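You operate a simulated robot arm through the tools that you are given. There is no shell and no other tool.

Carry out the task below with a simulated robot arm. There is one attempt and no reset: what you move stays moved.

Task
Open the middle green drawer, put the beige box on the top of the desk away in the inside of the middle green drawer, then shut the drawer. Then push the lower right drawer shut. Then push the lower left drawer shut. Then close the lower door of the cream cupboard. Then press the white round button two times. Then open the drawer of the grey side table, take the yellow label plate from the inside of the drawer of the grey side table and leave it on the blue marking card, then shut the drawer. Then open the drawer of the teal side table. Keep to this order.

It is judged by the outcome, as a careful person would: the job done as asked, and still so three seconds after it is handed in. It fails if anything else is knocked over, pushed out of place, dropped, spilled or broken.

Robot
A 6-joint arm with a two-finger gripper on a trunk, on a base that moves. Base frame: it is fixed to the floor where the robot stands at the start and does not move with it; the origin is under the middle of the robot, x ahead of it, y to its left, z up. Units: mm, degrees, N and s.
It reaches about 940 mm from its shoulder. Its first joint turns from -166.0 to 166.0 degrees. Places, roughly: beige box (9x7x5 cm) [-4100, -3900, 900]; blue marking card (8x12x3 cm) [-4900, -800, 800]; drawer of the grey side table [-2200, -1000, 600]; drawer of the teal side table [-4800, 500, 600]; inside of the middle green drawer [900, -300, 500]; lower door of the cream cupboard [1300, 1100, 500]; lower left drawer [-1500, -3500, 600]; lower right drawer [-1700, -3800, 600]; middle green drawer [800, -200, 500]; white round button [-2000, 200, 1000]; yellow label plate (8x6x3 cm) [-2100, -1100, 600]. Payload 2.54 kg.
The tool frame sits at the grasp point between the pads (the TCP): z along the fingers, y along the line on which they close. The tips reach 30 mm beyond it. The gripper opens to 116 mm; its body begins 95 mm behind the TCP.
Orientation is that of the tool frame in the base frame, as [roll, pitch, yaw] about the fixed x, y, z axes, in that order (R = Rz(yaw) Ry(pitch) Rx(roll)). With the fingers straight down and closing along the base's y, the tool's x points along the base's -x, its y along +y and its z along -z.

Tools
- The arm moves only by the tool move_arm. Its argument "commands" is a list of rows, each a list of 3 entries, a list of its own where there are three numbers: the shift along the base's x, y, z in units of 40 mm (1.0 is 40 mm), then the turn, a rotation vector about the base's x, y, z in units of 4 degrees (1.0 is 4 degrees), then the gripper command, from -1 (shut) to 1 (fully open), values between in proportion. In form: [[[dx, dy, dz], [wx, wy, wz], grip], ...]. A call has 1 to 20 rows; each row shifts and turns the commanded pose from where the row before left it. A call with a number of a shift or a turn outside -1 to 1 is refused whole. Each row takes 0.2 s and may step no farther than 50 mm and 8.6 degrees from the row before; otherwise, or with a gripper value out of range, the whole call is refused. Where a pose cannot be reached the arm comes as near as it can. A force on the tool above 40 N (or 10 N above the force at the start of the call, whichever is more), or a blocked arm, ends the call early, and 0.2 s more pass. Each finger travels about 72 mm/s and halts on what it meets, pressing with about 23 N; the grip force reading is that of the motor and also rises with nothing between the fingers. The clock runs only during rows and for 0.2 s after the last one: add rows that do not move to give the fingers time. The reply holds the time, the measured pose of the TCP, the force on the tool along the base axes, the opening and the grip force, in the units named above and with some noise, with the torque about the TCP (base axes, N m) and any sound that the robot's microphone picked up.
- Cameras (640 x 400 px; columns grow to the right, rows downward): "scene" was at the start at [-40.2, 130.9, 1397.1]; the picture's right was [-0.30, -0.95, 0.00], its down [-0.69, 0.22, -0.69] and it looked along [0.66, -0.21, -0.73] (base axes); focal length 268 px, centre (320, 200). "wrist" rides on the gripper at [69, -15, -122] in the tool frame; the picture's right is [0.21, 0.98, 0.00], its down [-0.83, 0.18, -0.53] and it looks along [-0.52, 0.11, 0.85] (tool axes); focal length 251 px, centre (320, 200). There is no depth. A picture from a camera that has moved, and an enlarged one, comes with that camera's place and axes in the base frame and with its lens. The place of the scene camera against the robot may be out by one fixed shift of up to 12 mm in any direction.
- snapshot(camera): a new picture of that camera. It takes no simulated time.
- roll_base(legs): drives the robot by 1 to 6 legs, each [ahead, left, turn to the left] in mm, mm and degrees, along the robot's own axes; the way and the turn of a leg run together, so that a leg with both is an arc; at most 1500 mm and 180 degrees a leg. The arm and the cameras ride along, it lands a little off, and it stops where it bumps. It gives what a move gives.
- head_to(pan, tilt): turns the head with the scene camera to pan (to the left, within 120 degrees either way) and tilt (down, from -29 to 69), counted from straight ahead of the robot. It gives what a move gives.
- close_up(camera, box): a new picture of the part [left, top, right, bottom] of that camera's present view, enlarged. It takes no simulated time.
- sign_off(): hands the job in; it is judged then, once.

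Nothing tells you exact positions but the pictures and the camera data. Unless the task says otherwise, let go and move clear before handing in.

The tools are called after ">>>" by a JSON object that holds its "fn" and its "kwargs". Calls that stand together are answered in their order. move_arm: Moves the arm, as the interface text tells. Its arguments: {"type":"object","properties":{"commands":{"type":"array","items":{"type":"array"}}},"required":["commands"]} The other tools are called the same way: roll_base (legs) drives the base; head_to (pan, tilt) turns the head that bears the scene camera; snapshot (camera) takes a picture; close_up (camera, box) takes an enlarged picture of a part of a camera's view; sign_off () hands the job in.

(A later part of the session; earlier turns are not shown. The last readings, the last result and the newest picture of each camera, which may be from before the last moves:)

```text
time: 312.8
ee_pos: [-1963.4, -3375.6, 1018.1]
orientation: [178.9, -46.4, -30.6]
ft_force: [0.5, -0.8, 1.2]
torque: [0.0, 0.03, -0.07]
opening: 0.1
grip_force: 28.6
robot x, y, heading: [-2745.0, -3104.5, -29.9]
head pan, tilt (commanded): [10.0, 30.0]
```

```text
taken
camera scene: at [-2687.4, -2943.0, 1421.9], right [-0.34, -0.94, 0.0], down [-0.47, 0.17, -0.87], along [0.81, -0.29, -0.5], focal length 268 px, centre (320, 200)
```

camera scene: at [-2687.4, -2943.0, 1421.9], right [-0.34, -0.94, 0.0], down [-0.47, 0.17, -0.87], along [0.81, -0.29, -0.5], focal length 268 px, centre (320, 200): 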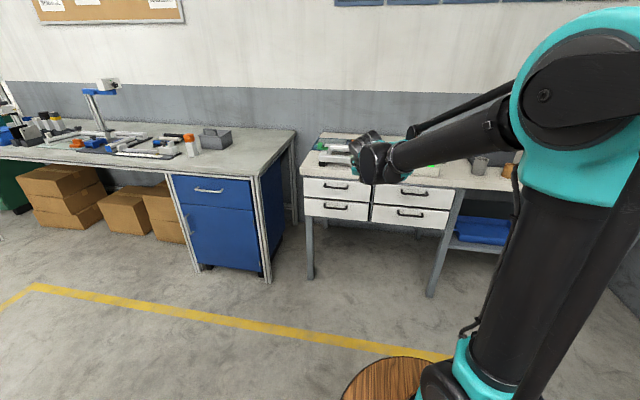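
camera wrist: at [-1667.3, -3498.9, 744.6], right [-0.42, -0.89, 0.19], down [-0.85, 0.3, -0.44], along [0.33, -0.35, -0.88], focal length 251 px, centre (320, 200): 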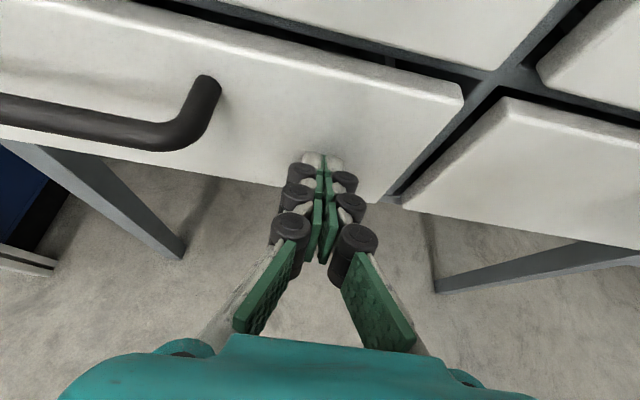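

>>> {"fn": "roll_base", "kwargs": {"legs": [[0, -210, 0], [0, 0, -90], [0, 510, 0], [0, 0, -180], [1450, 0, 0], [1450, 0, 0]]}}

>>> {"fn": "roll_base", "kwargs": {"legs": [[1250, -380, 0], [400, 0, 0]]}}

>>> {"fn": "head_to", "kwargs": {"pan": 0, "tilt": 25}}

>>> {"fn": "snapshot", "kwargs": {"camera": "scene"}}

```text
time: 341.8
ee_pos: [-666.5, -266.0, 1020.1]
orientation: [178.9, -46.3, 58.6]
ft_force: [0.3, 0.8, 0.5]
torque: [-0.02, 0.01, -0.01]
opening: 0.4
grip_force: 28.7
robot x, y, heading: [-950.9, -1044.2, 59.4]
head pan, tilt (commanded): [10.0, 30.0]
```

```text
time: 350.4
ee_pos: [487.1, 951.7, 1018.1]
orientation: [178.9, -46.3, 58.9]
ft_force: [-0.3, 0.6, 0.6]
torque: [0.03, -0.02, 0.03]
opening: 0.0
grip_force: 28.6
robot x, y, heading: [210.3, 172.9, 59.8]
head pan, tilt (commanded): [10.0, 30.0]
```

```text
time: 351.1
ee_pos: [486.4, 953.0, 1017.8]
orientation: [178.9, -46.4, 58.9]
ft_force: [0.3, -0.4, 0.6]
torque: [0.0, 0.01, -0.03]
opening: 0.0
grip_force: 28.9
robot x, y, heading: [211.3, 174.0, 60.1]
head pan, tilt (commanded): [0.0, 25.0]
```

```text
taken
camera scene: at [71.1, 229.4, 1429.8], right [0.86, -0.5, 0.0], down [-0.21, -0.37, -0.91], along [0.46, 0.78, -0.42], focal length 268 px, centre (320, 200)
```

scene: 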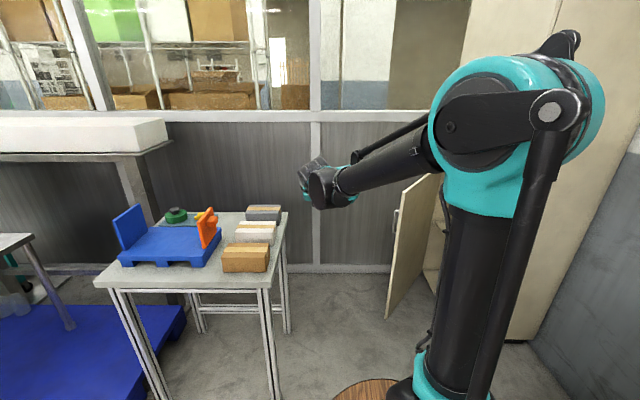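

>>> {"fn": "roll_base", "kwargs": {"legs": [[480, -15, 0]]}}

>>> {"fn": "move_arm", "kwargs": {"commands": [[[0.38, -0.156, -0.02], [0, 0, -0.98], -1], [[0.38, -0.156, -0.02], [0, 0, -0.98], -1], [[0.38, -0.156, -0.02], [0, 0, -0.98], -1], [[0.38, -0.156, -0.02], [0, 0, -0.98], -1], [[0.38, -0.156, -0.02], [0, 0, -0.98], -1], [[0.38, -0.156, -0.02], [0, 0, -0.98], -1], [[0.38, -0.156, -0.02], [0, 0, -0.98], -1], [[0.38, -0.156, -0.02], [0, 0, -0.98], -1], [[0.38, -0.156, -0.02], [0, 0, -0.98], -1], [[0.38, -0.156, -0.02], [0, 0, -0.98], -1], [[0.38, -0.156, -0.02], [0, 0, -0.98], -1], [[0.38, -0.156, -0.02], [0, 0, -0.98], -1]]}}

>>> {"fn": "snapshot", "kwargs": {"camera": "scene"}}

>>> {"fn": "snapshot", "kwargs": {"camera": "wrist"}}

```text
time: 353.9
ee_pos: [734.3, 1362.7, 1017.9]
orientation: [179.0, -46.3, 59.3]
ft_force: [0.5, 0.8, -0.7]
torque: [-0.04, 0.0, 0.0]
opening: 0.1
grip_force: 28.7
robot x, y, heading: [463.0, 576.6, 60.3]
head pan, tilt (commanded): [0.0, 25.0]
```

```text
time: 356.5
ee_pos: [917.4, 1288.1, 1008.9]
orientation: [179.0, -46.3, 12.2]
ft_force: [0.2, 0.7, -0.3]
torque: [0.02, 0.01, -0.01]
opening: 0.0
grip_force: 28.7
robot x, y, heading: [464.7, 582.2, 60.4]
head pan, tilt (commanded): [0.0, 25.0]
```

```text
taken
camera scene: at [323.4, 635.2, 1429.8], right [0.87, -0.5, 0.0], down [-0.21, -0.37, -0.91], along [0.45, 0.79, -0.42], focal length 268 px, centre (320, 200)
```

scene: 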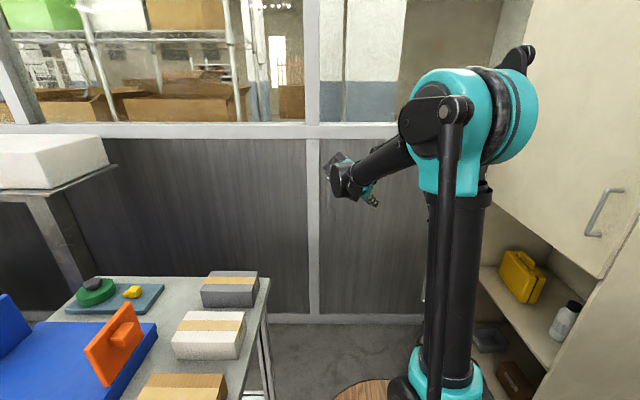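

```text
taken
camera wrist: at [874.1, 1295.9, 1142.9], right [0.34, -0.93, 0.17], down [-0.9, -0.37, -0.23], along [0.27, -0.07, -0.96], focal length 251 px, centre (320, 200)
```

wrist: 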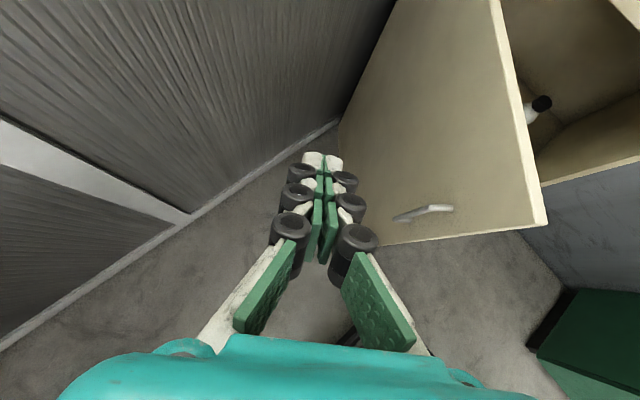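

>>> {"fn": "move_arm", "kwargs": {"commands": [[[0.325, -0.118, 0], [0, 0, -0.96], -1], [[0.325, -0.118, 0], [0, 0, -0.96], -1], [[0.325, -0.118, 0], [0, 0, -0.96], -1], [[0.325, -0.118, 0], [0, 0, -0.96], -1], [[0.325, -0.118, 0], [0, 0, -0.96], -1], [[0.325, -0.118, 0], [0, 0, -0.96], -1], [[0.325, -0.118, 0], [0, 0, -0.96], -1], [[0.325, -0.118, 0], [0, 0, -0.96], -1], [[0.325, -0.118, 0], [0, 0, -0.96], -1], [[0.325, -0.118, 0], [0, 0, -0.96], -1], [[0.325, -0.118, 0], [0, 0, -0.96], -1], [[0, 0, 0], [-0.42, -0.73, 0], -1], [[0, 0, 0], [-0.42, -0.73, 0], -1], [[0, 0, 0], [-0.42, -0.73, 0], -1], [[0, 0, 0], [-0.42, -0.73, 0], -1]]}}

>>> {"fn": "snapshot", "kwargs": {"camera": "scene"}}

>>> {"fn": "snapshot", "kwargs": {"camera": "wrist"}}

```text
time: 359.7
ee_pos: [1059.5, 1235.9, 1009.7]
orientation: [178.9, -59.9, -29.9]
ft_force: [0.0, 0.1, -0.8]
torque: [-0.01, -0.01, 0.01]
opening: 0.0
grip_force: 29.0
robot x, y, heading: [465.7, 579.4, 60.3]
head pan, tilt (commanded): [0.0, 25.0]
```

```text
taken
camera scene: at [323.5, 635.2, 1429.8], right [0.87, -0.5, 0.0], down [-0.21, -0.37, -0.91], along [0.45, 0.79, -0.42], focal length 268 px, centre (320, 200)
```

scene: 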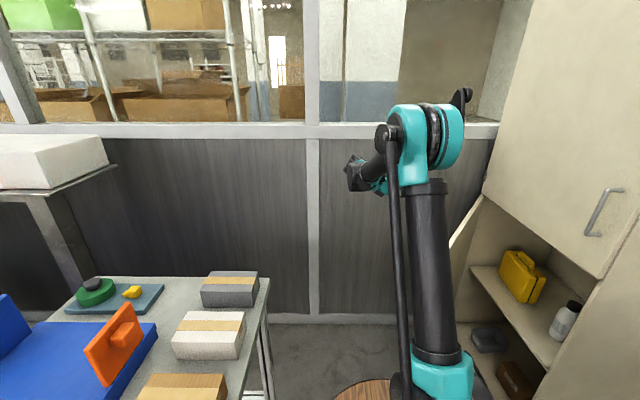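

```text
taken
camera wrist: at [1007.5, 1286.3, 1130.4], right [-0.41, -0.89, 0.19], down [-0.85, 0.29, -0.44], along [0.34, -0.35, -0.87], focal length 251 px, centre (320, 200)
```

wrist: 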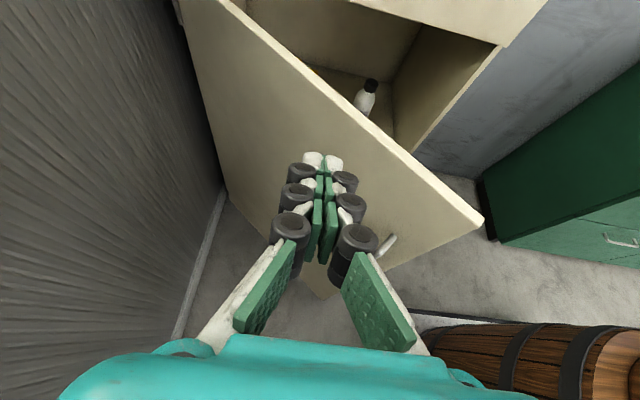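

>>> {"fn": "move_arm", "kwargs": {"commands": [[[0, 0, -0.9], [0, 0, 0], -1], [[0, 0, -0.9], [0, 0, 0], -1], [[0, 0, -0.9], [0, 0, 0], -1], [[0, 0, -0.9], [0, 0, 0], -1], [[0, 0, -0.9], [0, 0, 0], -1], [[0, 0, -0.9], [0, 0, 0], -1], [[0, 0, -0.9], [0, 0, 0], -1], [[0, 0, -0.9], [0, 0, 0], -1], [[0, 0, -0.9], [0, 0, 0], -1]]}}

>>> {"fn": "snapshot", "kwargs": {"camera": "wrist"}}

>>> {"fn": "snapshot", "kwargs": {"camera": "scene"}}

```text
time: 361.7
ee_pos: [1059.5, 1236.3, 684.7]
orientation: [178.9, -59.9, -30.0]
ft_force: [-0.3, -1.0, 0.0]
torque: [0.0, -0.01, 0.05]
opening: 0.1
grip_force: 28.5
robot x, y, heading: [461.0, 581.4, 60.1]
head pan, tilt (commanded): [0.0, 25.0]
```

```text
taken
camera wrist: at [1007.4, 1286.3, 805.4], right [-0.41, -0.89, 0.19], down [-0.85, 0.29, -0.44], along [0.34, -0.35, -0.87], focal length 251 px, centre (320, 200)
```

wrist: 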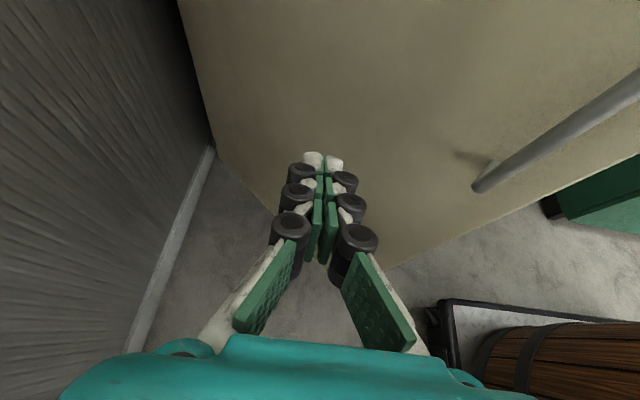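

```text
taken
camera scene: at [323.4, 635.2, 1429.8], right [0.87, -0.5, 0.0], down [-0.21, -0.37, -0.91], along [0.45, 0.79, -0.42], focal length 268 px, centre (320, 200)
```

scene: 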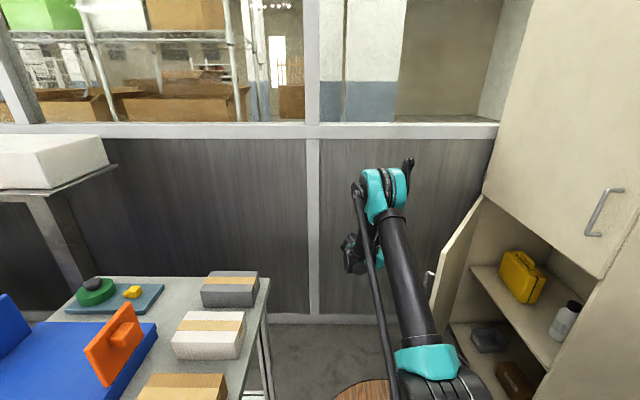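

>>> {"fn": "move_arm", "kwargs": {"commands": [[[0.541, -0.3125, 0], [0, 0, 0], -1], [[0.541, -0.3125, 0], [0, 0, 0], -1], [[0.541, -0.3125, 0], [0, 0, 0], -1], [[0.541, -0.3125, 0], [0, 0, 0], -1], [[0.541, -0.3125, 0], [0, 0, 0], -1], [[0.541, -0.3125, 0], [0, 0, 0], -1], [[0.541, -0.3125, 0], [0, 0, 0], -1], [[0.541, -0.3125, 0], [0, 0, 0], -1], [[0.541, -0.3125, 0], [0, 0, 0], -1], [[0.541, -0.3125, 0], [0, 0, 0], -1]]}}

>>> {"fn": "snapshot", "kwargs": {"camera": "wrist"}}

>>> {"fn": "snapshot", "kwargs": {"camera": "scene"}}

```text
time: 363.9
ee_pos: [1275.3, 1112.4, 684.6]
orientation: [178.9, -59.8, -29.9]
ft_force: [-0.1, 0.2, 0.4]
torque: [-0.04, 0.01, -0.02]
opening: 0.1
grip_force: 28.6
robot x, y, heading: [464.8, 578.2, 60.0]
head pan, tilt (commanded): [0.0, 25.0]
```

```text
taken
camera wrist: at [1223.4, 1161.9, 806.0], right [-0.41, -0.89, 0.19], down [-0.85, 0.29, -0.44], along [0.34, -0.35, -0.88], focal length 251 px, centre (320, 200)
```

wrist: 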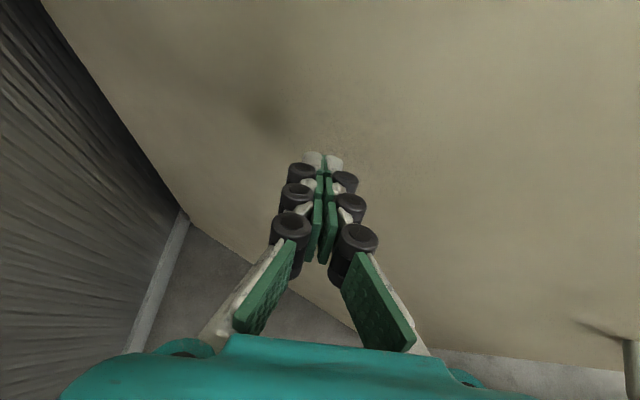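

```text
taken
camera scene: at [323.4, 635.2, 1429.8], right [0.87, -0.5, 0.0], down [-0.21, -0.37, -0.91], along [0.45, 0.79, -0.42], focal length 268 px, centre (320, 200)
```

scene: 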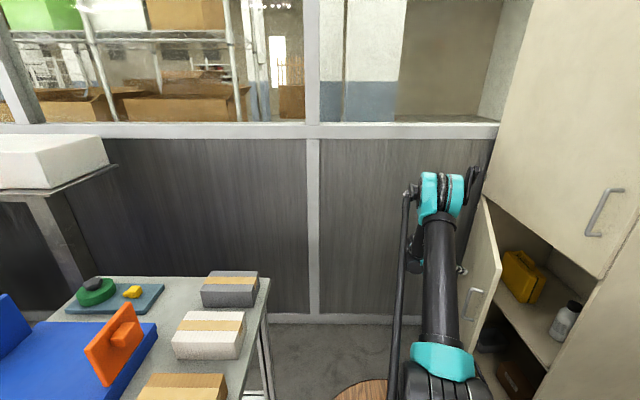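

>>> {"fn": "move_arm", "kwargs": {"commands": [[[0.433, -0.25, 0], [0, 0, 0], -1], [[0.433, -0.25, 0], [0, 0, 0], -1], [[0.433, -0.25, 0], [0, 0, 0], -1], [[0.433, -0.25, 0], [0, 0, 0], -1], [[0.433, -0.25, 0], [0, 0, 0], -1], [[0.433, -0.25, 0], [0, 0, 0], -1], [[0.433, -0.25, 0], [0, 0, 0], -1]]}}

>>> {"fn": "snapshot", "kwargs": {"camera": "wrist"}}

>>> {"fn": "snapshot", "kwargs": {"camera": "scene"}}

```text
time: 365.5
ee_pos: [1394.6, 1043.6, 685.5]
orientation: [178.9, -59.7, -29.9]
ft_force: [-29.0, 4.1, 0.1]
torque: [0.02, 0.15, -0.32]
opening: 6.1
grip_force: 28.6
robot x, y, heading: [461.5, 577.9, 60.3]
head pan, tilt (commanded): [0.0, 25.0]
```

```text
taken
camera wrist: at [1342.8, 1093.9, 806.4], right [-0.41, -0.89, 0.19], down [-0.85, 0.29, -0.44], along [0.34, -0.34, -0.88], focal length 251 px, centre (320, 200)
```

wrist: 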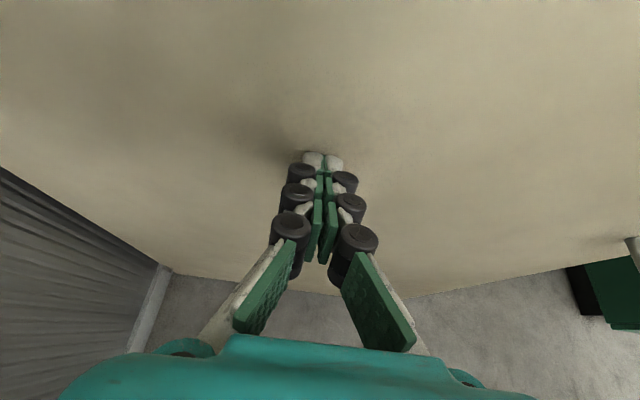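

```text
taken
camera scene: at [322.4, 635.3, 1429.8], right [0.87, -0.5, 0.0], down [-0.21, -0.37, -0.91], along [0.45, 0.79, -0.42], focal length 268 px, centre (320, 200)
```

scene: 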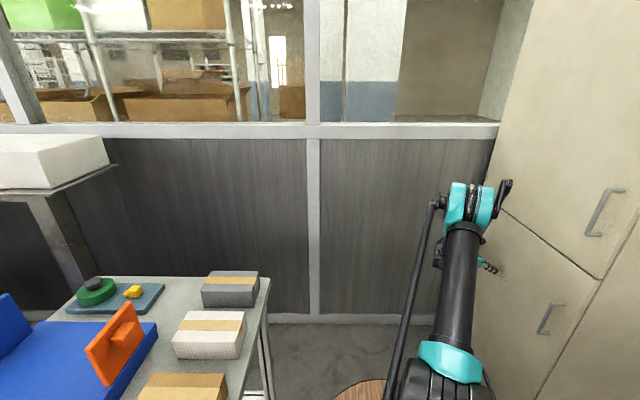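

>>> {"fn": "close_up", "kwargs": {"camera": "scene", "box": [460, 180, 640, 400]}}

>>> {"fn": "move_arm", "kwargs": {"commands": [[[-0.433, 0.25, 0], [0, 0, 0], -1], [[-0.541, 0.3125, 0], [0, 0, 0], -1], [[-0.541, 0.3125, 0], [0, 0, 0], -1], [[-0.541, 0.3125, 0], [0, 0, 0], -1], [[-0.541, 0.3125, 0], [0, 0, 0], -1], [[-0.541, 0.3125, 0], [0, 0, 0], -1], [[-0.541, 0.3125, 0], [0, 0, 0], -1], [[-0.541, 0.3125, 0], [0, 0, 0], -1], [[-0.541, 0.3125, 0], [0, 0, 0], -1], [[-0.541, 0.3125, 0], [0, 0, 0], -1], [[-0.541, 0.3125, 0.5], [0, 0, 0], -1], [[-0.541, 0.3125, 0.7], [0, 0, 0], -1], [[-0.541, 0.3125, 0.8], [0, 0, 0], -1], [[-0.3, 0.17, 0.9], [0, 0, 0], -1], [[0, 0, 0.9], [0, 0, 0], -1], [[0, 0, 0.9], [0, 0, 0], -1], [[0, 0, 0.9], [0, 0, 0], -1]]}}

>>> {"fn": "snapshot", "kwargs": {"camera": "scene"}}

```text
1.82 times, centred on (550, 290) of scene
camera zoom: at [322.4, 635.3, 1429.8], right [0.87, -0.5, 0.0], down [-0.21, -0.37, -0.91], along [0.45, 0.79, -0.42], focal length 487 px, centre (-98, 36)
```

zoom: 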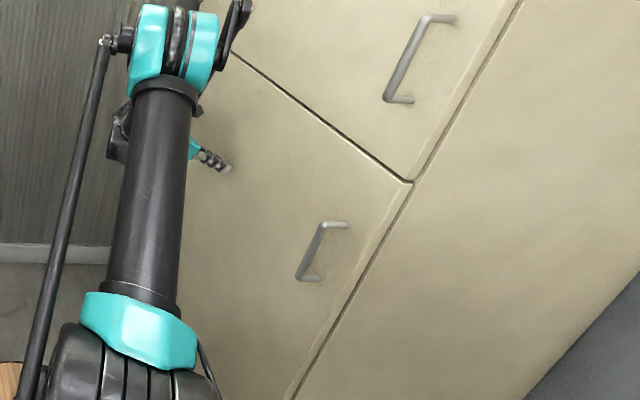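

```text
time: 369.1
ee_pos: [1108.8, 1207.6, 911.0]
orientation: [178.8, -59.8, -29.9]
ft_force: [0.2, 0.2, 0.1]
torque: [0.02, 0.0, -0.03]
opening: 0.0
grip_force: 29.0
robot x, y, heading: [460.8, 579.9, 60.3]
head pan, tilt (commanded): [0.0, 25.0]
```

```text
taken
camera scene: at [323.6, 635.4, 1429.8], right [0.87, -0.5, 0.0], down [-0.21, -0.37, -0.91], along [0.45, 0.79, -0.42], focal length 268 px, centre (320, 200)
```

scene: 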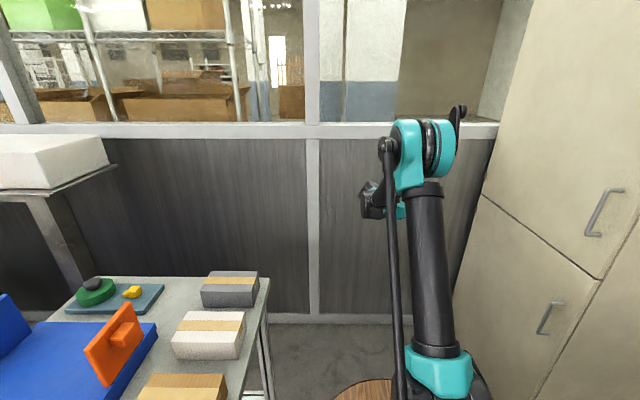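

The cupboard door is closed. I'll swing the hand back to straight ahead, back out, and go look at the white button.

>>> {"fn": "move_arm", "kwargs": {"commands": [[[-0.405, 0.17, 0.116], [0, 0, 0.98], -1], [[-0.405, 0.17, 0.116], [0, 0, 0.98], -1], [[-0.405, 0.17, 0.116], [0, 0, 0.98], -1], [[-0.405, 0.17, 0.116], [0, 0, 0.98], -1], [[-0.405, 0.17, 0.116], [0, 0, 0.98], -1], [[-0.405, 0.17, 0.116], [0, 0, 0.98], -1], [[-0.405, 0.17, 0.116], [0, 0, 0.98], -1], [[-0.405, 0.17, 0.116], [0, 0, 0.98], -1], [[-0.405, 0.17, 0.116], [0, 0, 0.98], -1], [[-0.405, 0.17, 0.116], [0, 0, 0.98], -1], [[-0.405, 0.17, 0.116], [0, 0, 0.98], -1], [[-0.405, 0.17, 0.116], [0, 0, 0.98], -1], [[-0.405, 0.17, 0.116], [0, 0, 0.98], -1], [[-0.405, 0.17, 0.116], [0, 0, 0.98], -1], [[-0.405, 0.17, 0.116], [0, 0, 0.98], -1], [[-0.405, 0.17, 0.116], [0, 0, 0.98], -1], [[-0.405, 0.17, 0.116], [0, 0, 0.98], -1], [[-0.405, 0.17, 0.116], [0, 0, 0.98], -1], [[-0.405, 0.17, 0.116], [0, 0, 0.98], -1]]}}

>>> {"fn": "move_arm", "kwargs": {"commands": [[[-0.405, 0.17, 0.116], [0, 0, 0.98], -1], [[-0.405, 0.17, 0.116], [0, 0, 0.98], -1], [[-0.405, 0.17, 0.116], [0, 0, 0.98], -1], [[-0.405, 0.17, 0.116], [0, 0, 0.98], -1], [[0, 0, 0], [-0.736, 0.425, 0], -1], [[0, 0, 0], [-0.736, 0.425, 0], -1], [[0, 0, 0], [-0.736, 0.425, 0], -1], [[0, 0, 0], [-0.736, 0.425, 0], -1]]}}

>>> {"fn": "roll_base", "kwargs": {"legs": [[-1050, 0, 0], [0, 0, 90], [500, 0, 0]]}}

>>> {"fn": "head_to", "kwargs": {"pan": 15, "tilt": 20}}

>>> {"fn": "snapshot", "kwargs": {"camera": "scene"}}

```text
time: 373.1
ee_pos: [800.5, 1338.0, 995.7]
orientation: [178.8, -59.8, 44.6]
ft_force: [0.1, 0.2, -0.1]
torque: [0.01, -0.03, 0.01]
opening: 0.0
grip_force: 29.1
robot x, y, heading: [467.1, 575.9, 60.4]
head pan, tilt (commanded): [0.0, 25.0]
```

```text
time: 374.9
ee_pos: [735.3, 1363.9, 1015.7]
orientation: [179.2, -46.2, 60.1]
ft_force: [-0.8, -0.6, 0.3]
torque: [0.01, -0.02, 0.03]
opening: 0.0
grip_force: 28.6
robot x, y, heading: [467.4, 582.0, 60.2]
head pan, tilt (commanded): [0.0, 25.0]
```

```text
time: 386.7
ee_pos: [-1278.1, 193.5, 1014.0]
orientation: [179.0, -46.2, 150.0]
ft_force: [0.2, 0.2, 0.4]
torque: [0.03, -0.01, -0.02]
opening: 0.0
grip_force: 28.4
robot x, y, heading: [-494.0, -78.1, 150.0]
head pan, tilt (commanded): [0.0, 25.0]
```

```text
time: 387.5
ee_pos: [-1276.5, 194.3, 1015.1]
orientation: [179.0, -46.3, 149.9]
ft_force: [-0.1, 0.2, 0.3]
torque: [0.0, 0.02, 0.04]
opening: 0.1
grip_force: 28.6
robot x, y, heading: [-495.8, -79.2, 149.9]
head pan, tilt (commanded): [15.0, 20.0]
```

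```text
taken
camera scene: at [-552.0, -241.8, 1437.9], right [0.26, 0.97, 0.0], down [0.33, -0.09, -0.94], along [-0.91, 0.25, -0.34], focal length 268 px, centre (320, 200)
```

scene: 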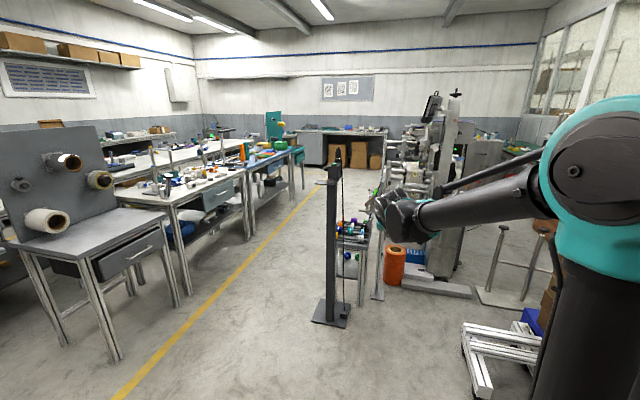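

>>> {"fn": "close_up", "kwargs": {"camera": "scene", "box": [290, 140, 410, 340]}}

>>> {"fn": "close_up", "kwargs": {"camera": "scene", "box": [310, 145, 360, 195]}}

>>> {"fn": "close_up", "kwargs": {"camera": "scene", "box": [0, 110, 200, 370]}}

```text
2.00 times, centred on (350, 240) of scene
camera zoom: at [-552.0, -241.8, 1437.9], right [0.26, 0.97, 0.0], down [0.33, -0.09, -0.94], along [-0.91, 0.25, -0.34], focal length 536 px, centre (260, 120)
```

zoom: 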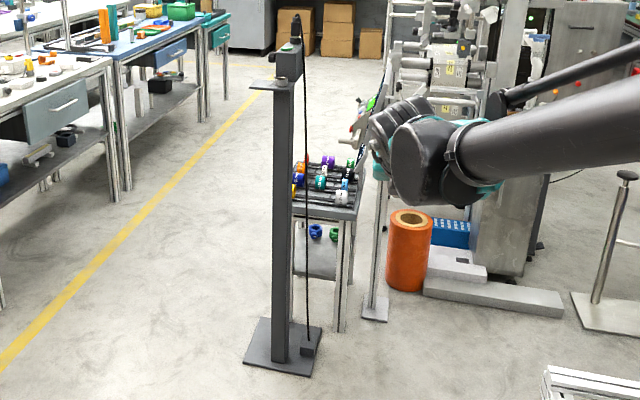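

```text
8.00 times, centred on (335, 170) of scene
camera zoom: at [-552.0, -241.8, 1437.9], right [0.26, 0.97, 0.0], down [0.33, -0.09, -0.94], along [-0.91, 0.25, -0.34], focal length 2144 px, centre (200, 440)
```

zoom: 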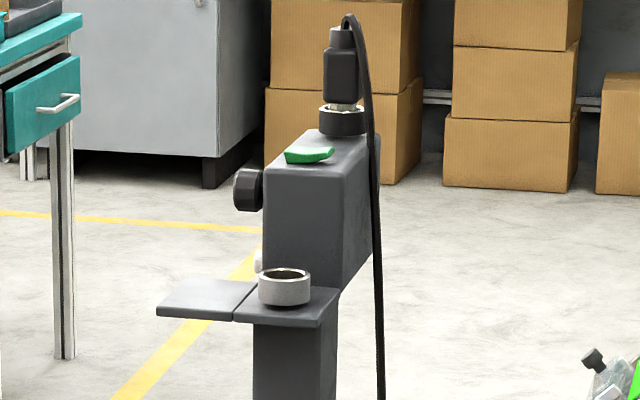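

```text
1.54 times, centred on (100, 240) of scene
camera zoom: at [-552.0, -241.8, 1437.9], right [0.26, 0.97, 0.0], down [0.33, -0.09, -0.94], along [-0.91, 0.25, -0.34], focal length 412 px, centre (658, 138)
```

zoom: 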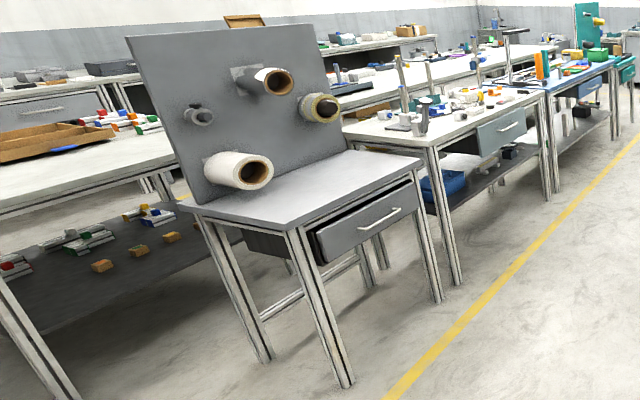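

>>> {"fn": "roll_base", "kwargs": {"legs": [[300, 919, 0], [295, 0, 0]]}}

>>> {"fn": "head_to", "kwargs": {"pan": -25, "tilt": 20}}

>>> {"fn": "snapshot", "kwargs": {"camera": "scene"}}

>>> {"fn": "snapshot", "kwargs": {"camera": "wrist"}}

```text
time: 394.1
ee_pos: [-2254.5, -290.0, 1014.3]
orientation: [179.0, -46.1, 149.3]
ft_force: [0.1, 1.1, 0.1]
torque: [0.01, 0.01, -0.01]
opening: 0.1
grip_force: 28.6
robot x, y, heading: [-1476.4, -573.5, 149.5]
head pan, tilt (commanded): [15.0, 20.0]
```

```text
time: 395.2
ee_pos: [-2254.3, -290.1, 1014.8]
orientation: [179.0, -46.2, 149.3]
ft_force: [-0.1, -0.2, 0.5]
torque: [0.01, 0.0, -0.01]
opening: 0.1
grip_force: 28.3
robot x, y, heading: [-1472.0, -573.3, 149.4]
head pan, tilt (commanded): [-25.0, 20.0]
```

```text
taken
camera scene: at [-1496.4, -681.2, 1437.9], right [0.83, 0.56, 0.0], down [0.19, -0.28, -0.94], along [-0.53, 0.78, -0.34], focal length 268 px, centre (320, 200)
```

scene: 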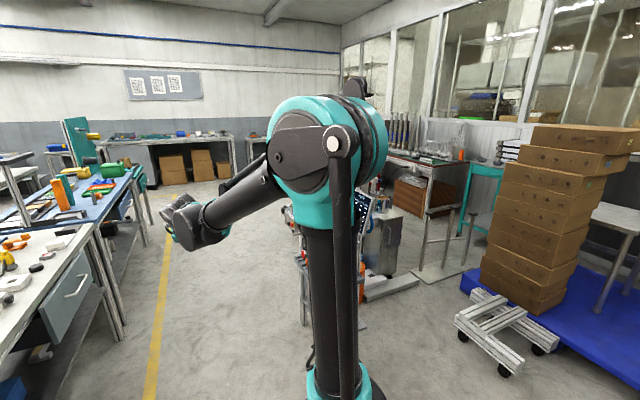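

```text
taken
camera wrist: at [-2229.0, -325.3, 1148.8], right [0.38, 0.91, 0.17], down [0.91, -0.34, -0.22], along [-0.15, 0.24, -0.96], focal length 251 px, centre (320, 200)
```

wrist: 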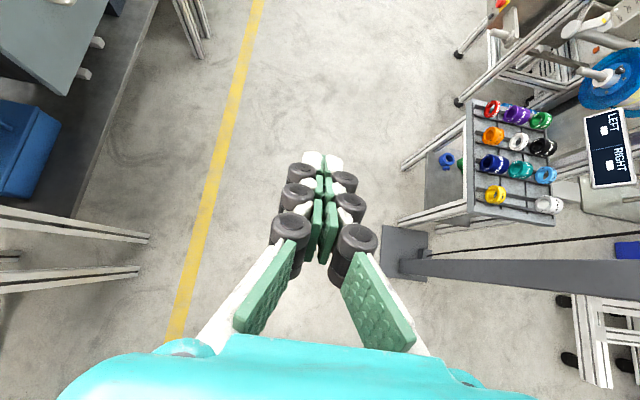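

>>> {"fn": "move_arm", "kwargs": {"commands": [[[0.16, 0.379, -0.02], [0, 0, -0.98], -1], [[0.16, 0.379, -0.02], [0, 0, -0.98], -1], [[0.16, 0.379, -0.02], [0, 0, -0.98], -1], [[0.16, 0.379, -0.02], [0, 0, -0.98], -1], [[0.16, 0.379, -0.02], [0, 0, -0.98], -1], [[0.16, 0.379, -0.02], [0, 0, -0.98], -1], [[0.16, 0.379, -0.02], [0, 0, -0.98], -1], [[0.16, 0.379, -0.02], [0, 0, -0.98], -1], [[0.16, 0.379, -0.02], [0, 0, -0.98], -1], [[0.16, 0.379, -0.02], [0, 0, -0.98], -1], [[0.16, 0.379, -0.02], [0, 0, -0.98], -1], [[0.16, 0.379, -0.02], [0, 0, -0.98], -1]]}}

>>> {"fn": "snapshot", "kwargs": {"camera": "wrist"}}

>>> {"fn": "snapshot", "kwargs": {"camera": "scene"}}

```text
time: 397.8
ee_pos: [-2178.0, -108.3, 1005.0]
orientation: [179.0, -46.1, 102.2]
ft_force: [-0.5, 0.4, 0.7]
torque: [0.03, 0.01, -0.01]
opening: 0.0
grip_force: 28.4
robot x, y, heading: [-1471.7, -575.7, 149.5]
head pan, tilt (commanded): [-25.0, 20.0]
```

```text
taken
camera wrist: at [-2186.0, -150.8, 1139.1], right [0.93, 0.34, 0.17], down [0.37, -0.9, -0.22], along [0.07, 0.27, -0.96], focal length 251 px, centre (320, 200)
```

wrist: 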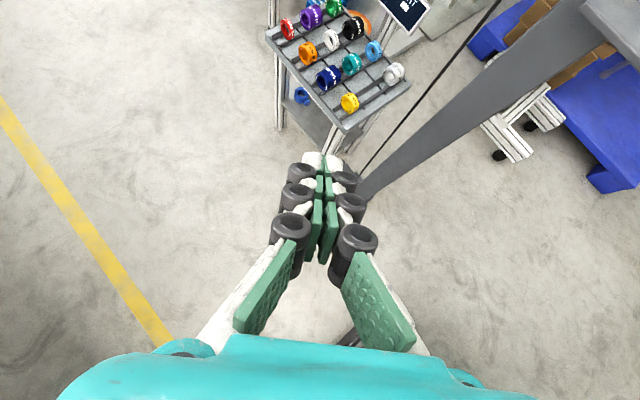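

```text
taken
camera scene: at [-1496.2, -681.2, 1437.9], right [0.83, 0.56, 0.0], down [0.19, -0.28, -0.94], along [-0.53, 0.78, -0.34], focal length 268 px, centre (320, 200)
```

scene: 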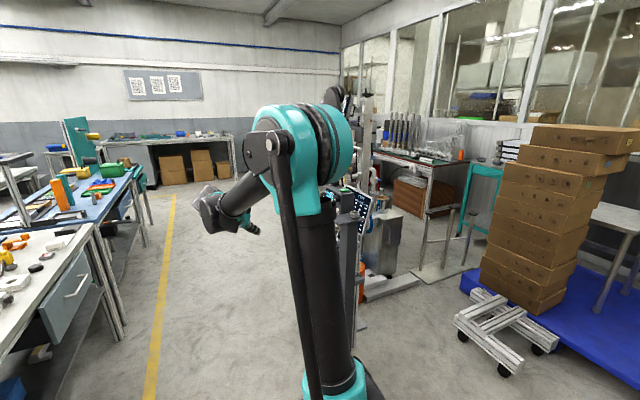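

>>> {"fn": "move_arm", "kwargs": {"commands": [[[-0.01, 0.0925, 0.08], [0, 0, -0.96], -1], [[-0.01, 0.0925, 0.08], [0, 0, -0.96], -1], [[-0.01, 0.0925, 0.08], [0, 0, -0.96], -1], [[-0.01, 0.0925, 0.08], [0, 0, -0.96], -1], [[-0.01, 0.0925, 0.08], [0, 0, -0.96], -1], [[-0.01, 0.0925, 0.08], [0, 0, -0.96], -1], [[-0.01, 0.0925, 0.08], [0, 0, -0.96], -1], [[-0.01, 0.0925, 0.08], [0, 0, -0.96], -1], [[-0.01, 0.0925, 0.08], [0, 0, -0.96], -1], [[-0.01, 0.0925, 0.08], [0, 0, -0.96], -1], [[-0.01, 0.0925, 0.08], [0, 0, -0.96], -1], [[0, 0, 0], [0.866, -0.5, 0], -1], [[0, 0, 0], [0.866, -0.5, 0], -1], [[0, 0, 0], [0.866, -0.5, 0], -1], [[0, 0, 0], [0.866, -0.5, 0], -1], [[0, 0, 0], [0.866, -0.5, 0], -1], [[0, 0, 0], [0.866, -0.5, 0], -1], [[0, 0, 0], [0.866, -0.5, 0], -1]]}}

>>> {"fn": "snapshot", "kwargs": {"camera": "wrist"}}

>>> {"fn": "snapshot", "kwargs": {"camera": "scene"}}

```text
time: 401.6
ee_pos: [-2182.3, -67.1, 1040.4]
orientation: [178.9, -74.2, 60.2]
ft_force: [0.1, -1.2, -0.1]
torque: [0.02, 0.01, 0.03]
opening: 0.0
grip_force: 27.8
robot x, y, heading: [-1472.8, -569.8, 149.2]
head pan, tilt (commanded): [-25.0, 20.0]
```

```text
taken
camera wrist: at [-2246.3, -143.6, 1140.1], right [0.87, -0.45, 0.21], down [-0.22, -0.73, -0.65], along [0.45, 0.52, -0.73], focal length 251 px, centre (320, 200)
```

wrist: 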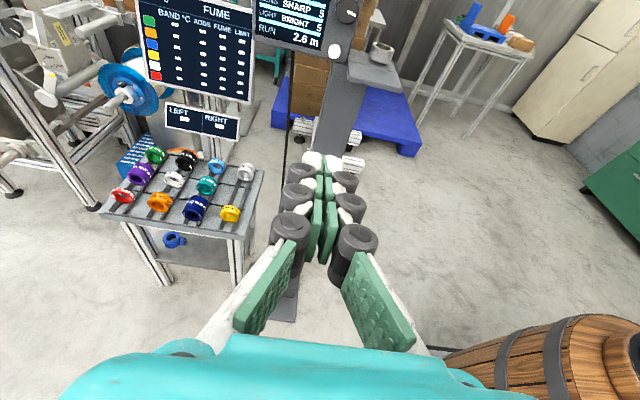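

```text
taken
camera scene: at [-1496.3, -681.1, 1437.9], right [0.83, 0.56, 0.0], down [0.19, -0.28, -0.94], along [-0.53, 0.78, -0.34], focal length 268 px, centre (320, 200)
```

scene: 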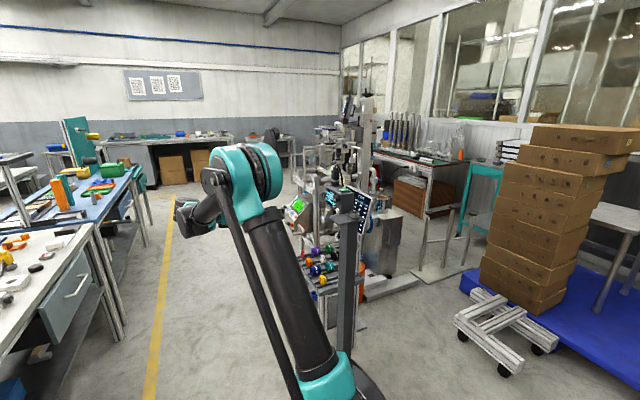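

>>> {"fn": "close_up", "kwargs": {"camera": "wrist", "box": [240, 0, 440, 125]}}

>>> {"fn": "close_up", "kwargs": {"camera": "scene", "box": [280, 170, 400, 260]}}

```text
3.20 times, centred on (340, 62) of wrist
camera zoom: at [-2246.3, -143.6, 1140.1], right [0.87, -0.45, 0.21], down [-0.22, -0.73, -0.65], along [0.45, 0.52, -0.73], focal length 805 px, centre (256, 640)
```

zoom: 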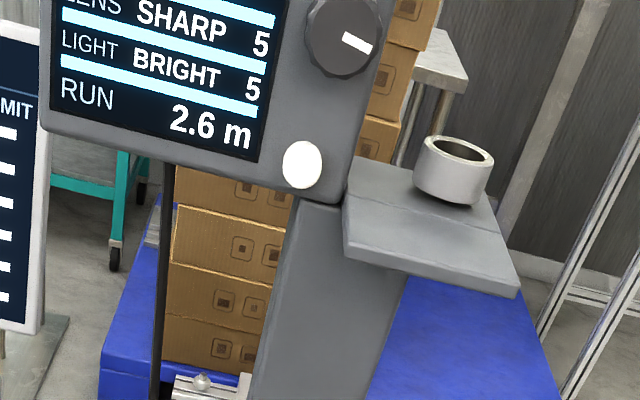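

```text
4.44 times, centred on (340, 215) of scene
camera zoom: at [-1496.3, -681.1, 1437.9], right [0.83, 0.56, 0.0], down [0.19, -0.28, -0.94], along [-0.53, 0.78, -0.34], focal length 1191 px, centre (231, 133)
```

zoom: 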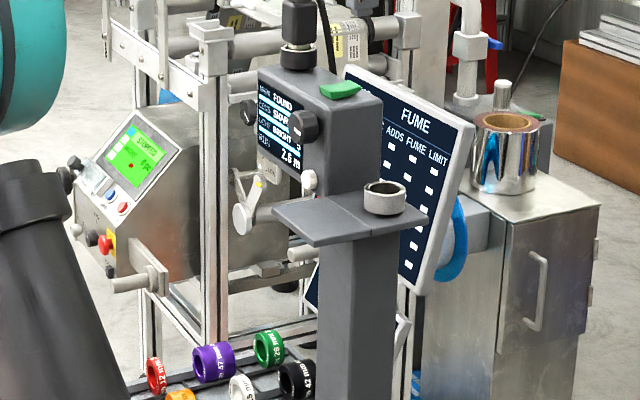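

The white round button is on the display face of the post device, at about z 1016, just below a black knob and above a small shelf. I'll level the closed fingers and line the tip up 40 mm in front of it.

>>> {"fn": "move_arm", "kwargs": {"commands": [[[0, 0, 0], [0.78, -0.45, 0], -1], [[0, 0, 0], [0.78, -0.45, 0], -1], [[0, 0, 0], [0.78, -0.45, 0], -1], [[0.4, 0.5, -0.12], [0, 0, 0], -1], [[0.4, 0.5, -0.12], [0, 0, 0], -1], [[0.4, 0.5, -0.12], [0, 0, 0], -1], [[0.4, 0.5, -0.12], [0, 0, 0], -1], [[0.4, 0.5, -0.12], [0, 0, 0], -1]]}}

>>> {"fn": "snapshot", "kwargs": {"camera": "wrist"}}

>>> {"fn": "close_up", "kwargs": {"camera": "scene", "box": [220, 150, 400, 270]}}

```text
time: 403.4
ee_pos: [-2102.9, 33.0, 1015.9]
orientation: [178.7, -85.0, 60.4]
ft_force: [0.7, -0.8, -0.2]
torque: [-0.02, 0.02, -0.01]
opening: 0.0
grip_force: 28.7
robot x, y, heading: [-1473.0, -574.2, 149.2]
head pan, tilt (commanded): [-25.0, 20.0]
```

```text
taken
camera wrist: at [-2175.1, -59.0, 1095.9], right [0.85, -0.49, 0.22], down [-0.15, -0.61, -0.78], along [0.51, 0.62, -0.59], focal length 251 px, centre (320, 200)
```

wrist: 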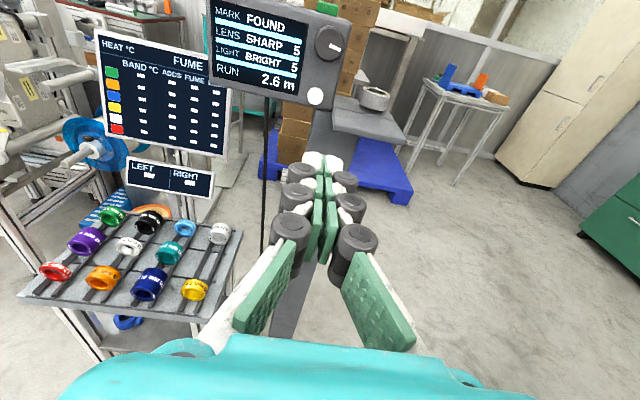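

```text
3.33 times, centred on (310, 210) of scene
camera zoom: at [-1496.3, -681.2, 1437.9], right [0.83, 0.56, 0.0], down [0.19, -0.28, -0.94], along [-0.53, 0.78, -0.34], focal length 893 px, centre (353, 167)
```

zoom: 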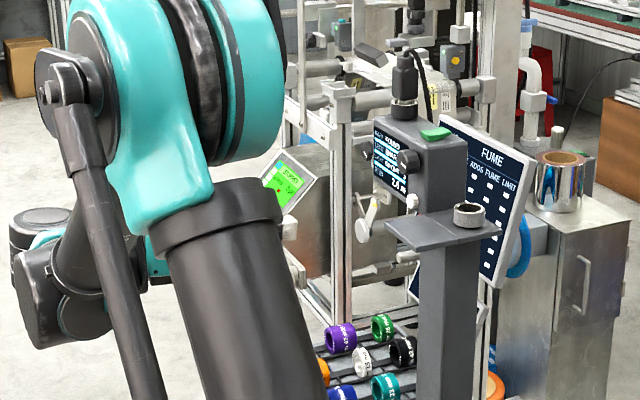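

>>> {"fn": "move_arm", "kwargs": {"commands": [[[0.305, 0.575, 0.01], [0, 0, 0], -1], [[0.305, 0.575, 0.01], [0, 0, 0], -1], [[0.305, 0.575, 0.01], [0, 0, 0], -1], [[0.305, 0.575, 0.01], [0, 0, 0], -1], [[0.305, 0.575, 0.01], [0, 0, 0], -1]]}}

>>> {"fn": "snapshot", "kwargs": {"camera": "wrist"}}

>>> {"fn": "close_up", "kwargs": {"camera": "scene", "box": [270, 170, 390, 250]}}

```text
time: 404.6
ee_pos: [-2042.1, 147.4, 1017.4]
orientation: [178.4, -85.1, 60.7]
ft_force: [-0.3, 0.2, -0.1]
torque: [0.01, 0.03, -0.01]
opening: 0.0
grip_force: 28.8
robot x, y, heading: [-1475.8, -569.9, 149.3]
head pan, tilt (commanded): [-25.0, 20.0]
```

```text
taken
camera wrist: at [-2114.6, 57.0, 1097.6], right [0.85, -0.49, 0.22], down [-0.15, -0.61, -0.78], along [0.51, 0.62, -0.59], focal length 251 px, centre (320, 200)
```

wrist: 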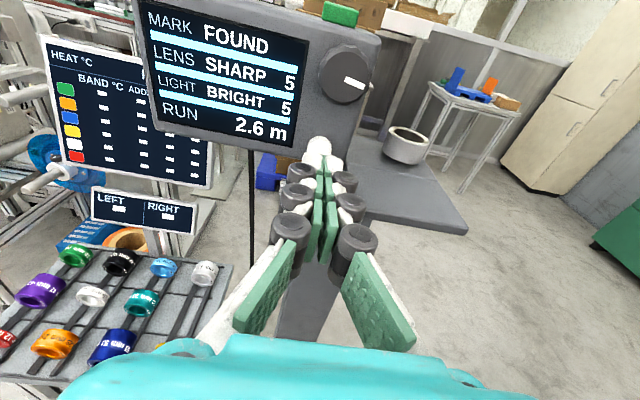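

```text
5.00 times, centred on (330, 210) of scene
camera zoom: at [-1496.3, -681.2, 1437.9], right [0.83, 0.56, 0.0], down [0.19, -0.28, -0.94], along [-0.53, 0.78, -0.34], focal length 1340 px, centre (270, 150)
```

zoom: 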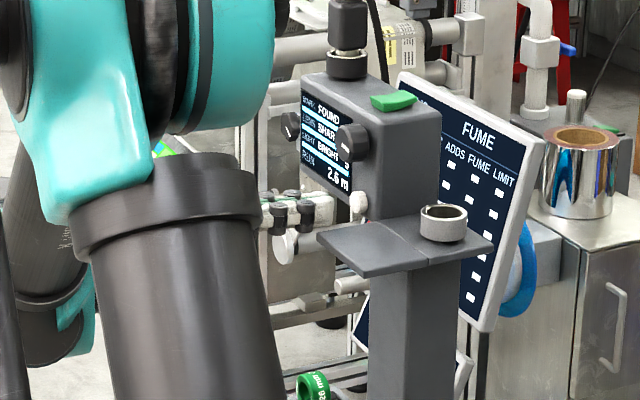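

>>> {"fn": "move_arm", "kwargs": {"commands": [[[0.05, 0.0866, 0], [0, 0, 0], -1], [[0.05, 0.0866, 0], [0, 0, 0], -1], [[0.05, 0.0866, 0], [0, 0, 0], -1], [[0.05, 0.0866, 0], [0, 0, 0], -1]]}}

>>> {"fn": "close_up", "kwargs": {"camera": "scene", "box": [300, 180, 370, 230]}}

>>> {"fn": "close_up", "kwargs": {"camera": "wrist", "box": [240, 90, 400, 190]}}

```text
time: 405.6
ee_pos: [-2033.6, 161.6, 1018.0]
orientation: [178.5, -85.0, 60.5]
ft_force: [0.0, 0.0, 0.6]
torque: [-0.03, -0.03, 0.05]
opening: 0.0
grip_force: 28.6
robot x, y, heading: [-1472.8, -573.2, 149.4]
head pan, tilt (commanded): [-25.0, 20.0]
```

```text
8.00 times, centred on (335, 205) of scene
camera zoom: at [-1496.3, -681.1, 1437.9], right [0.83, 0.56, 0.0], down [0.19, -0.28, -0.94], along [-0.53, 0.78, -0.34], focal length 2144 px, centre (200, 160)
```

zoom: 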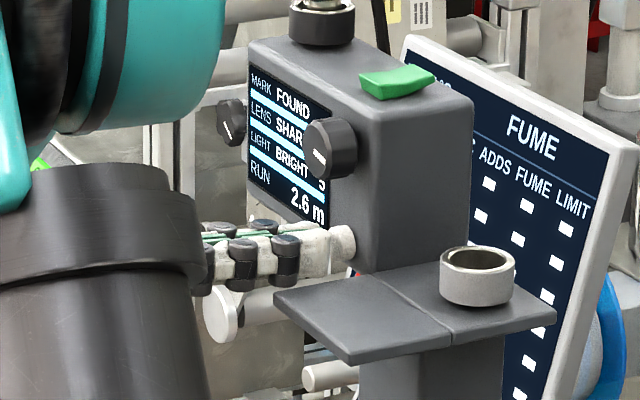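

```text
4.00 times, centred on (320, 140) of wrist
camera zoom: at [-2106.1, 71.3, 1097.5], right [0.85, -0.49, 0.22], down [-0.15, -0.61, -0.78], along [0.51, 0.62, -0.59], focal length 1006 px, centre (320, 440)
```

zoom: 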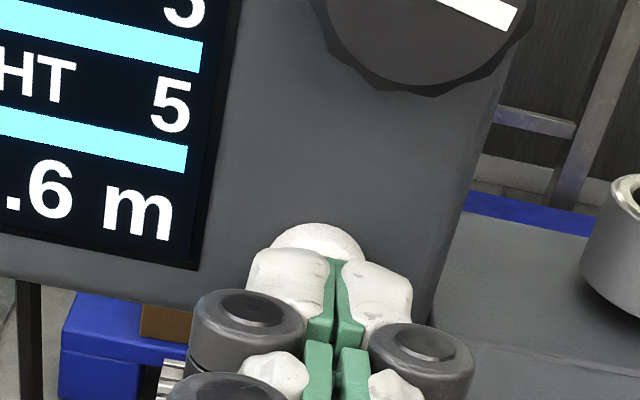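

>>> {"fn": "move_arm", "kwargs": {"commands": [[[0.025, 0.0433, 0], [0, 0, 0], -1], [[0.025, 0.0433, 0], [0, 0, 0], -1], [[0.025, 0.0433, 0], [0, 0, 0], -1], [[0.025, 0.0433, 0], [0, 0, 0], -1]]}}

>>> {"fn": "close_up", "kwargs": {"camera": "wrist", "box": [120, 0, 420, 190]}}

```text
time: 406.6
ee_pos: [-2029.0, 168.9, 1017.4]
orientation: [178.5, -85.1, 60.6]
ft_force: [0.0, -1.0, -0.5]
torque: [-0.01, 0.02, 0.0]
opening: 0.0
grip_force: 28.9
robot x, y, heading: [-1475.2, -571.8, 149.2]
head pan, tilt (commanded): [-25.0, 20.0]
```

```text
2.11 times, centred on (270, 95) of wrist
camera zoom: at [-2102.2, 77.4, 1097.7], right [0.85, -0.49, 0.22], down [-0.15, -0.61, -0.78], along [0.51, 0.62, -0.59], focal length 529 px, centre (425, 421)
```

zoom: 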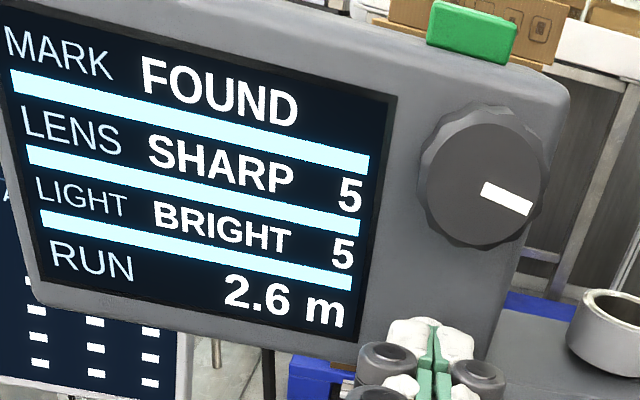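

>>> {"fn": "move_arm", "kwargs": {"commands": [[[0.025, 0.0433, 0], [0, 0, 0], -1], [[0.025, 0.0433, 0], [0, 0, 0], -1], [[0.025, 0.0433, 0], [0, 0, 0], -1]]}}

```text
time: 407.4
ee_pos: [-2027.1, 172.8, 1016.9]
orientation: [178.5, -85.0, 60.6]
ft_force: [-5.1, -8.7, -1.0]
torque: [-0.02, 0.05, 0.02]
opening: 6.1
grip_force: 28.3
robot x, y, heading: [-1473.3, -576.4, 149.4]
head pan, tilt (commanded): [-25.0, 20.0]
heard: click
```

I heard a click: that is the first press. Now release and press once more.

>>> {"fn": "move_arm", "kwargs": {"commands": [[[-0.075, -0.13, 0], [0, 0, 0], -1], [[-0.075, -0.13, 0], [0, 0, 0], -1], [[-0.05, -0.0866, 0], [0, 0, 0], -1], [[0, 0, 0], [0, 0, 0], -1]]}}

>>> {"fn": "close_up", "kwargs": {"camera": "wrist", "box": [120, 0, 420, 190]}}

```text
time: 408.4
ee_pos: [-2035.0, 160.1, 1017.9]
orientation: [178.5, -85.0, 60.5]
ft_force: [0.0, -1.2, 0.0]
torque: [0.02, 0.05, 0.02]
opening: 0.0
grip_force: 28.3
robot x, y, heading: [-1476.1, -574.4, 149.3]
head pan, tilt (commanded): [-25.0, 20.0]
```

```text
2.11 times, centred on (270, 95) of wrist
camera zoom: at [-2106.7, 68.9, 1097.6], right [0.85, -0.49, 0.22], down [-0.15, -0.61, -0.78], along [0.51, 0.62, -0.59], focal length 529 px, centre (425, 421)
```

zoom: 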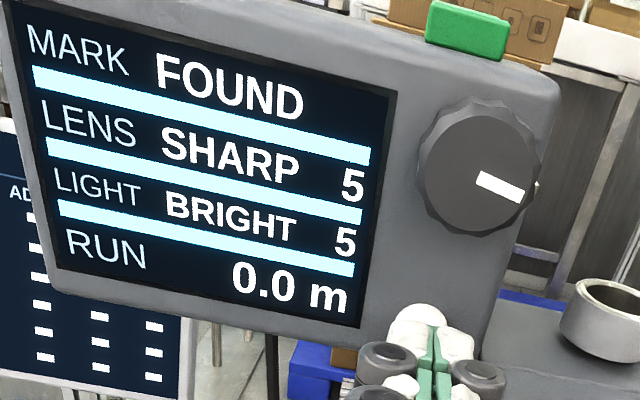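

>>> {"fn": "move_arm", "kwargs": {"commands": [[[0.05, 0.0866, 0], [0, 0, 0], -1], [[0.05, 0.0866, 0], [0, 0, 0], -1], [[0.025, 0.0433, 0], [0, 0, 0], -1], [[0.025, 0.0433, 0], [0, 0, 0], -1], [[0.025, 0.0433, 0], [0, 0, 0], -1]]}}

```text
time: 409.6
ee_pos: [-2027.7, 172.1, 1017.6]
orientation: [178.4, -85.0, 60.6]
ft_force: [-1.9, -3.6, 0.8]
torque: [-0.02, 0.02, 0.03]
opening: 5.8
grip_force: 28.4
robot x, y, heading: [-1472.3, -574.5, 149.1]
head pan, tilt (commanded): [-25.0, 20.0]
heard: click
```

Second click heard. Backing the hand well away from the button.

>>> {"fn": "move_arm", "kwargs": {"commands": [[[-0.1, -0.173, 0], [0, 0, 0], -1], [[-0.2, -0.346, 0], [0, 0, 0], -1], [[-0.3, -0.52, 0], [0, 0, 0], -1], [[-0.4, -0.69, 0], [0, 0, 0], -1], [[-0.4, -0.69, 0], [0, 0, 0], -1], [[-0.4, -0.69, 0], [0, 0, 0], -1], [[-0.4, -0.69, 0], [0, 0, 0], -1]]}}

>>> {"fn": "close_up", "kwargs": {"camera": "wrist", "box": [160, 0, 460, 190]}}

>>> {"fn": "snapshot", "kwargs": {"camera": "scene"}}

```text
time: 411.2
ee_pos: [-2114.8, 21.2, 1019.0]
orientation: [178.5, -85.0, 60.5]
ft_force: [-0.1, 0.0, -1.2]
torque: [0.01, 0.01, -0.02]
opening: 0.0
grip_force: 28.7
robot x, y, heading: [-1472.5, -575.3, 149.1]
head pan, tilt (commanded): [-25.0, 20.0]
```

```text
2.11 times, centred on (310, 95) of wrist
camera zoom: at [-2187.4, -70.3, 1097.8], right [0.85, -0.49, 0.22], down [-0.15, -0.61, -0.78], along [0.51, 0.62, -0.59], focal length 529 px, centre (341, 421)
```

zoom: 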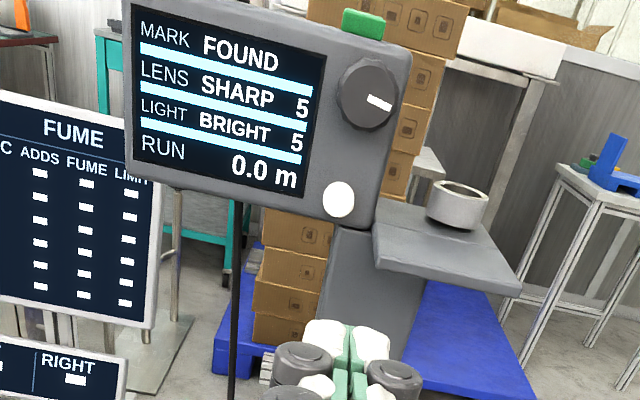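

```text
taken
camera scene: at [-1496.3, -680.9, 1437.9], right [0.83, 0.56, 0.0], down [0.19, -0.28, -0.94], along [-0.53, 0.78, -0.34], focal length 268 px, centre (320, 200)
```

scene: 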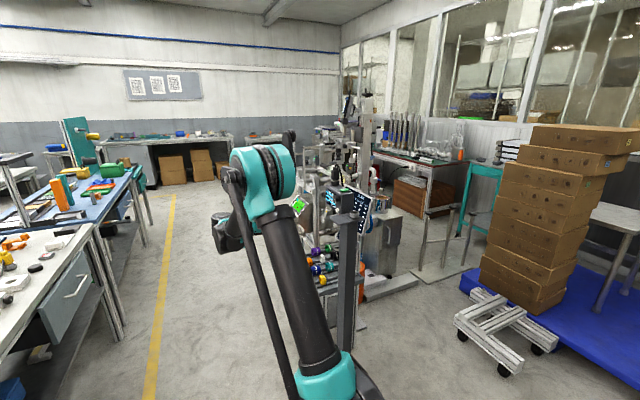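

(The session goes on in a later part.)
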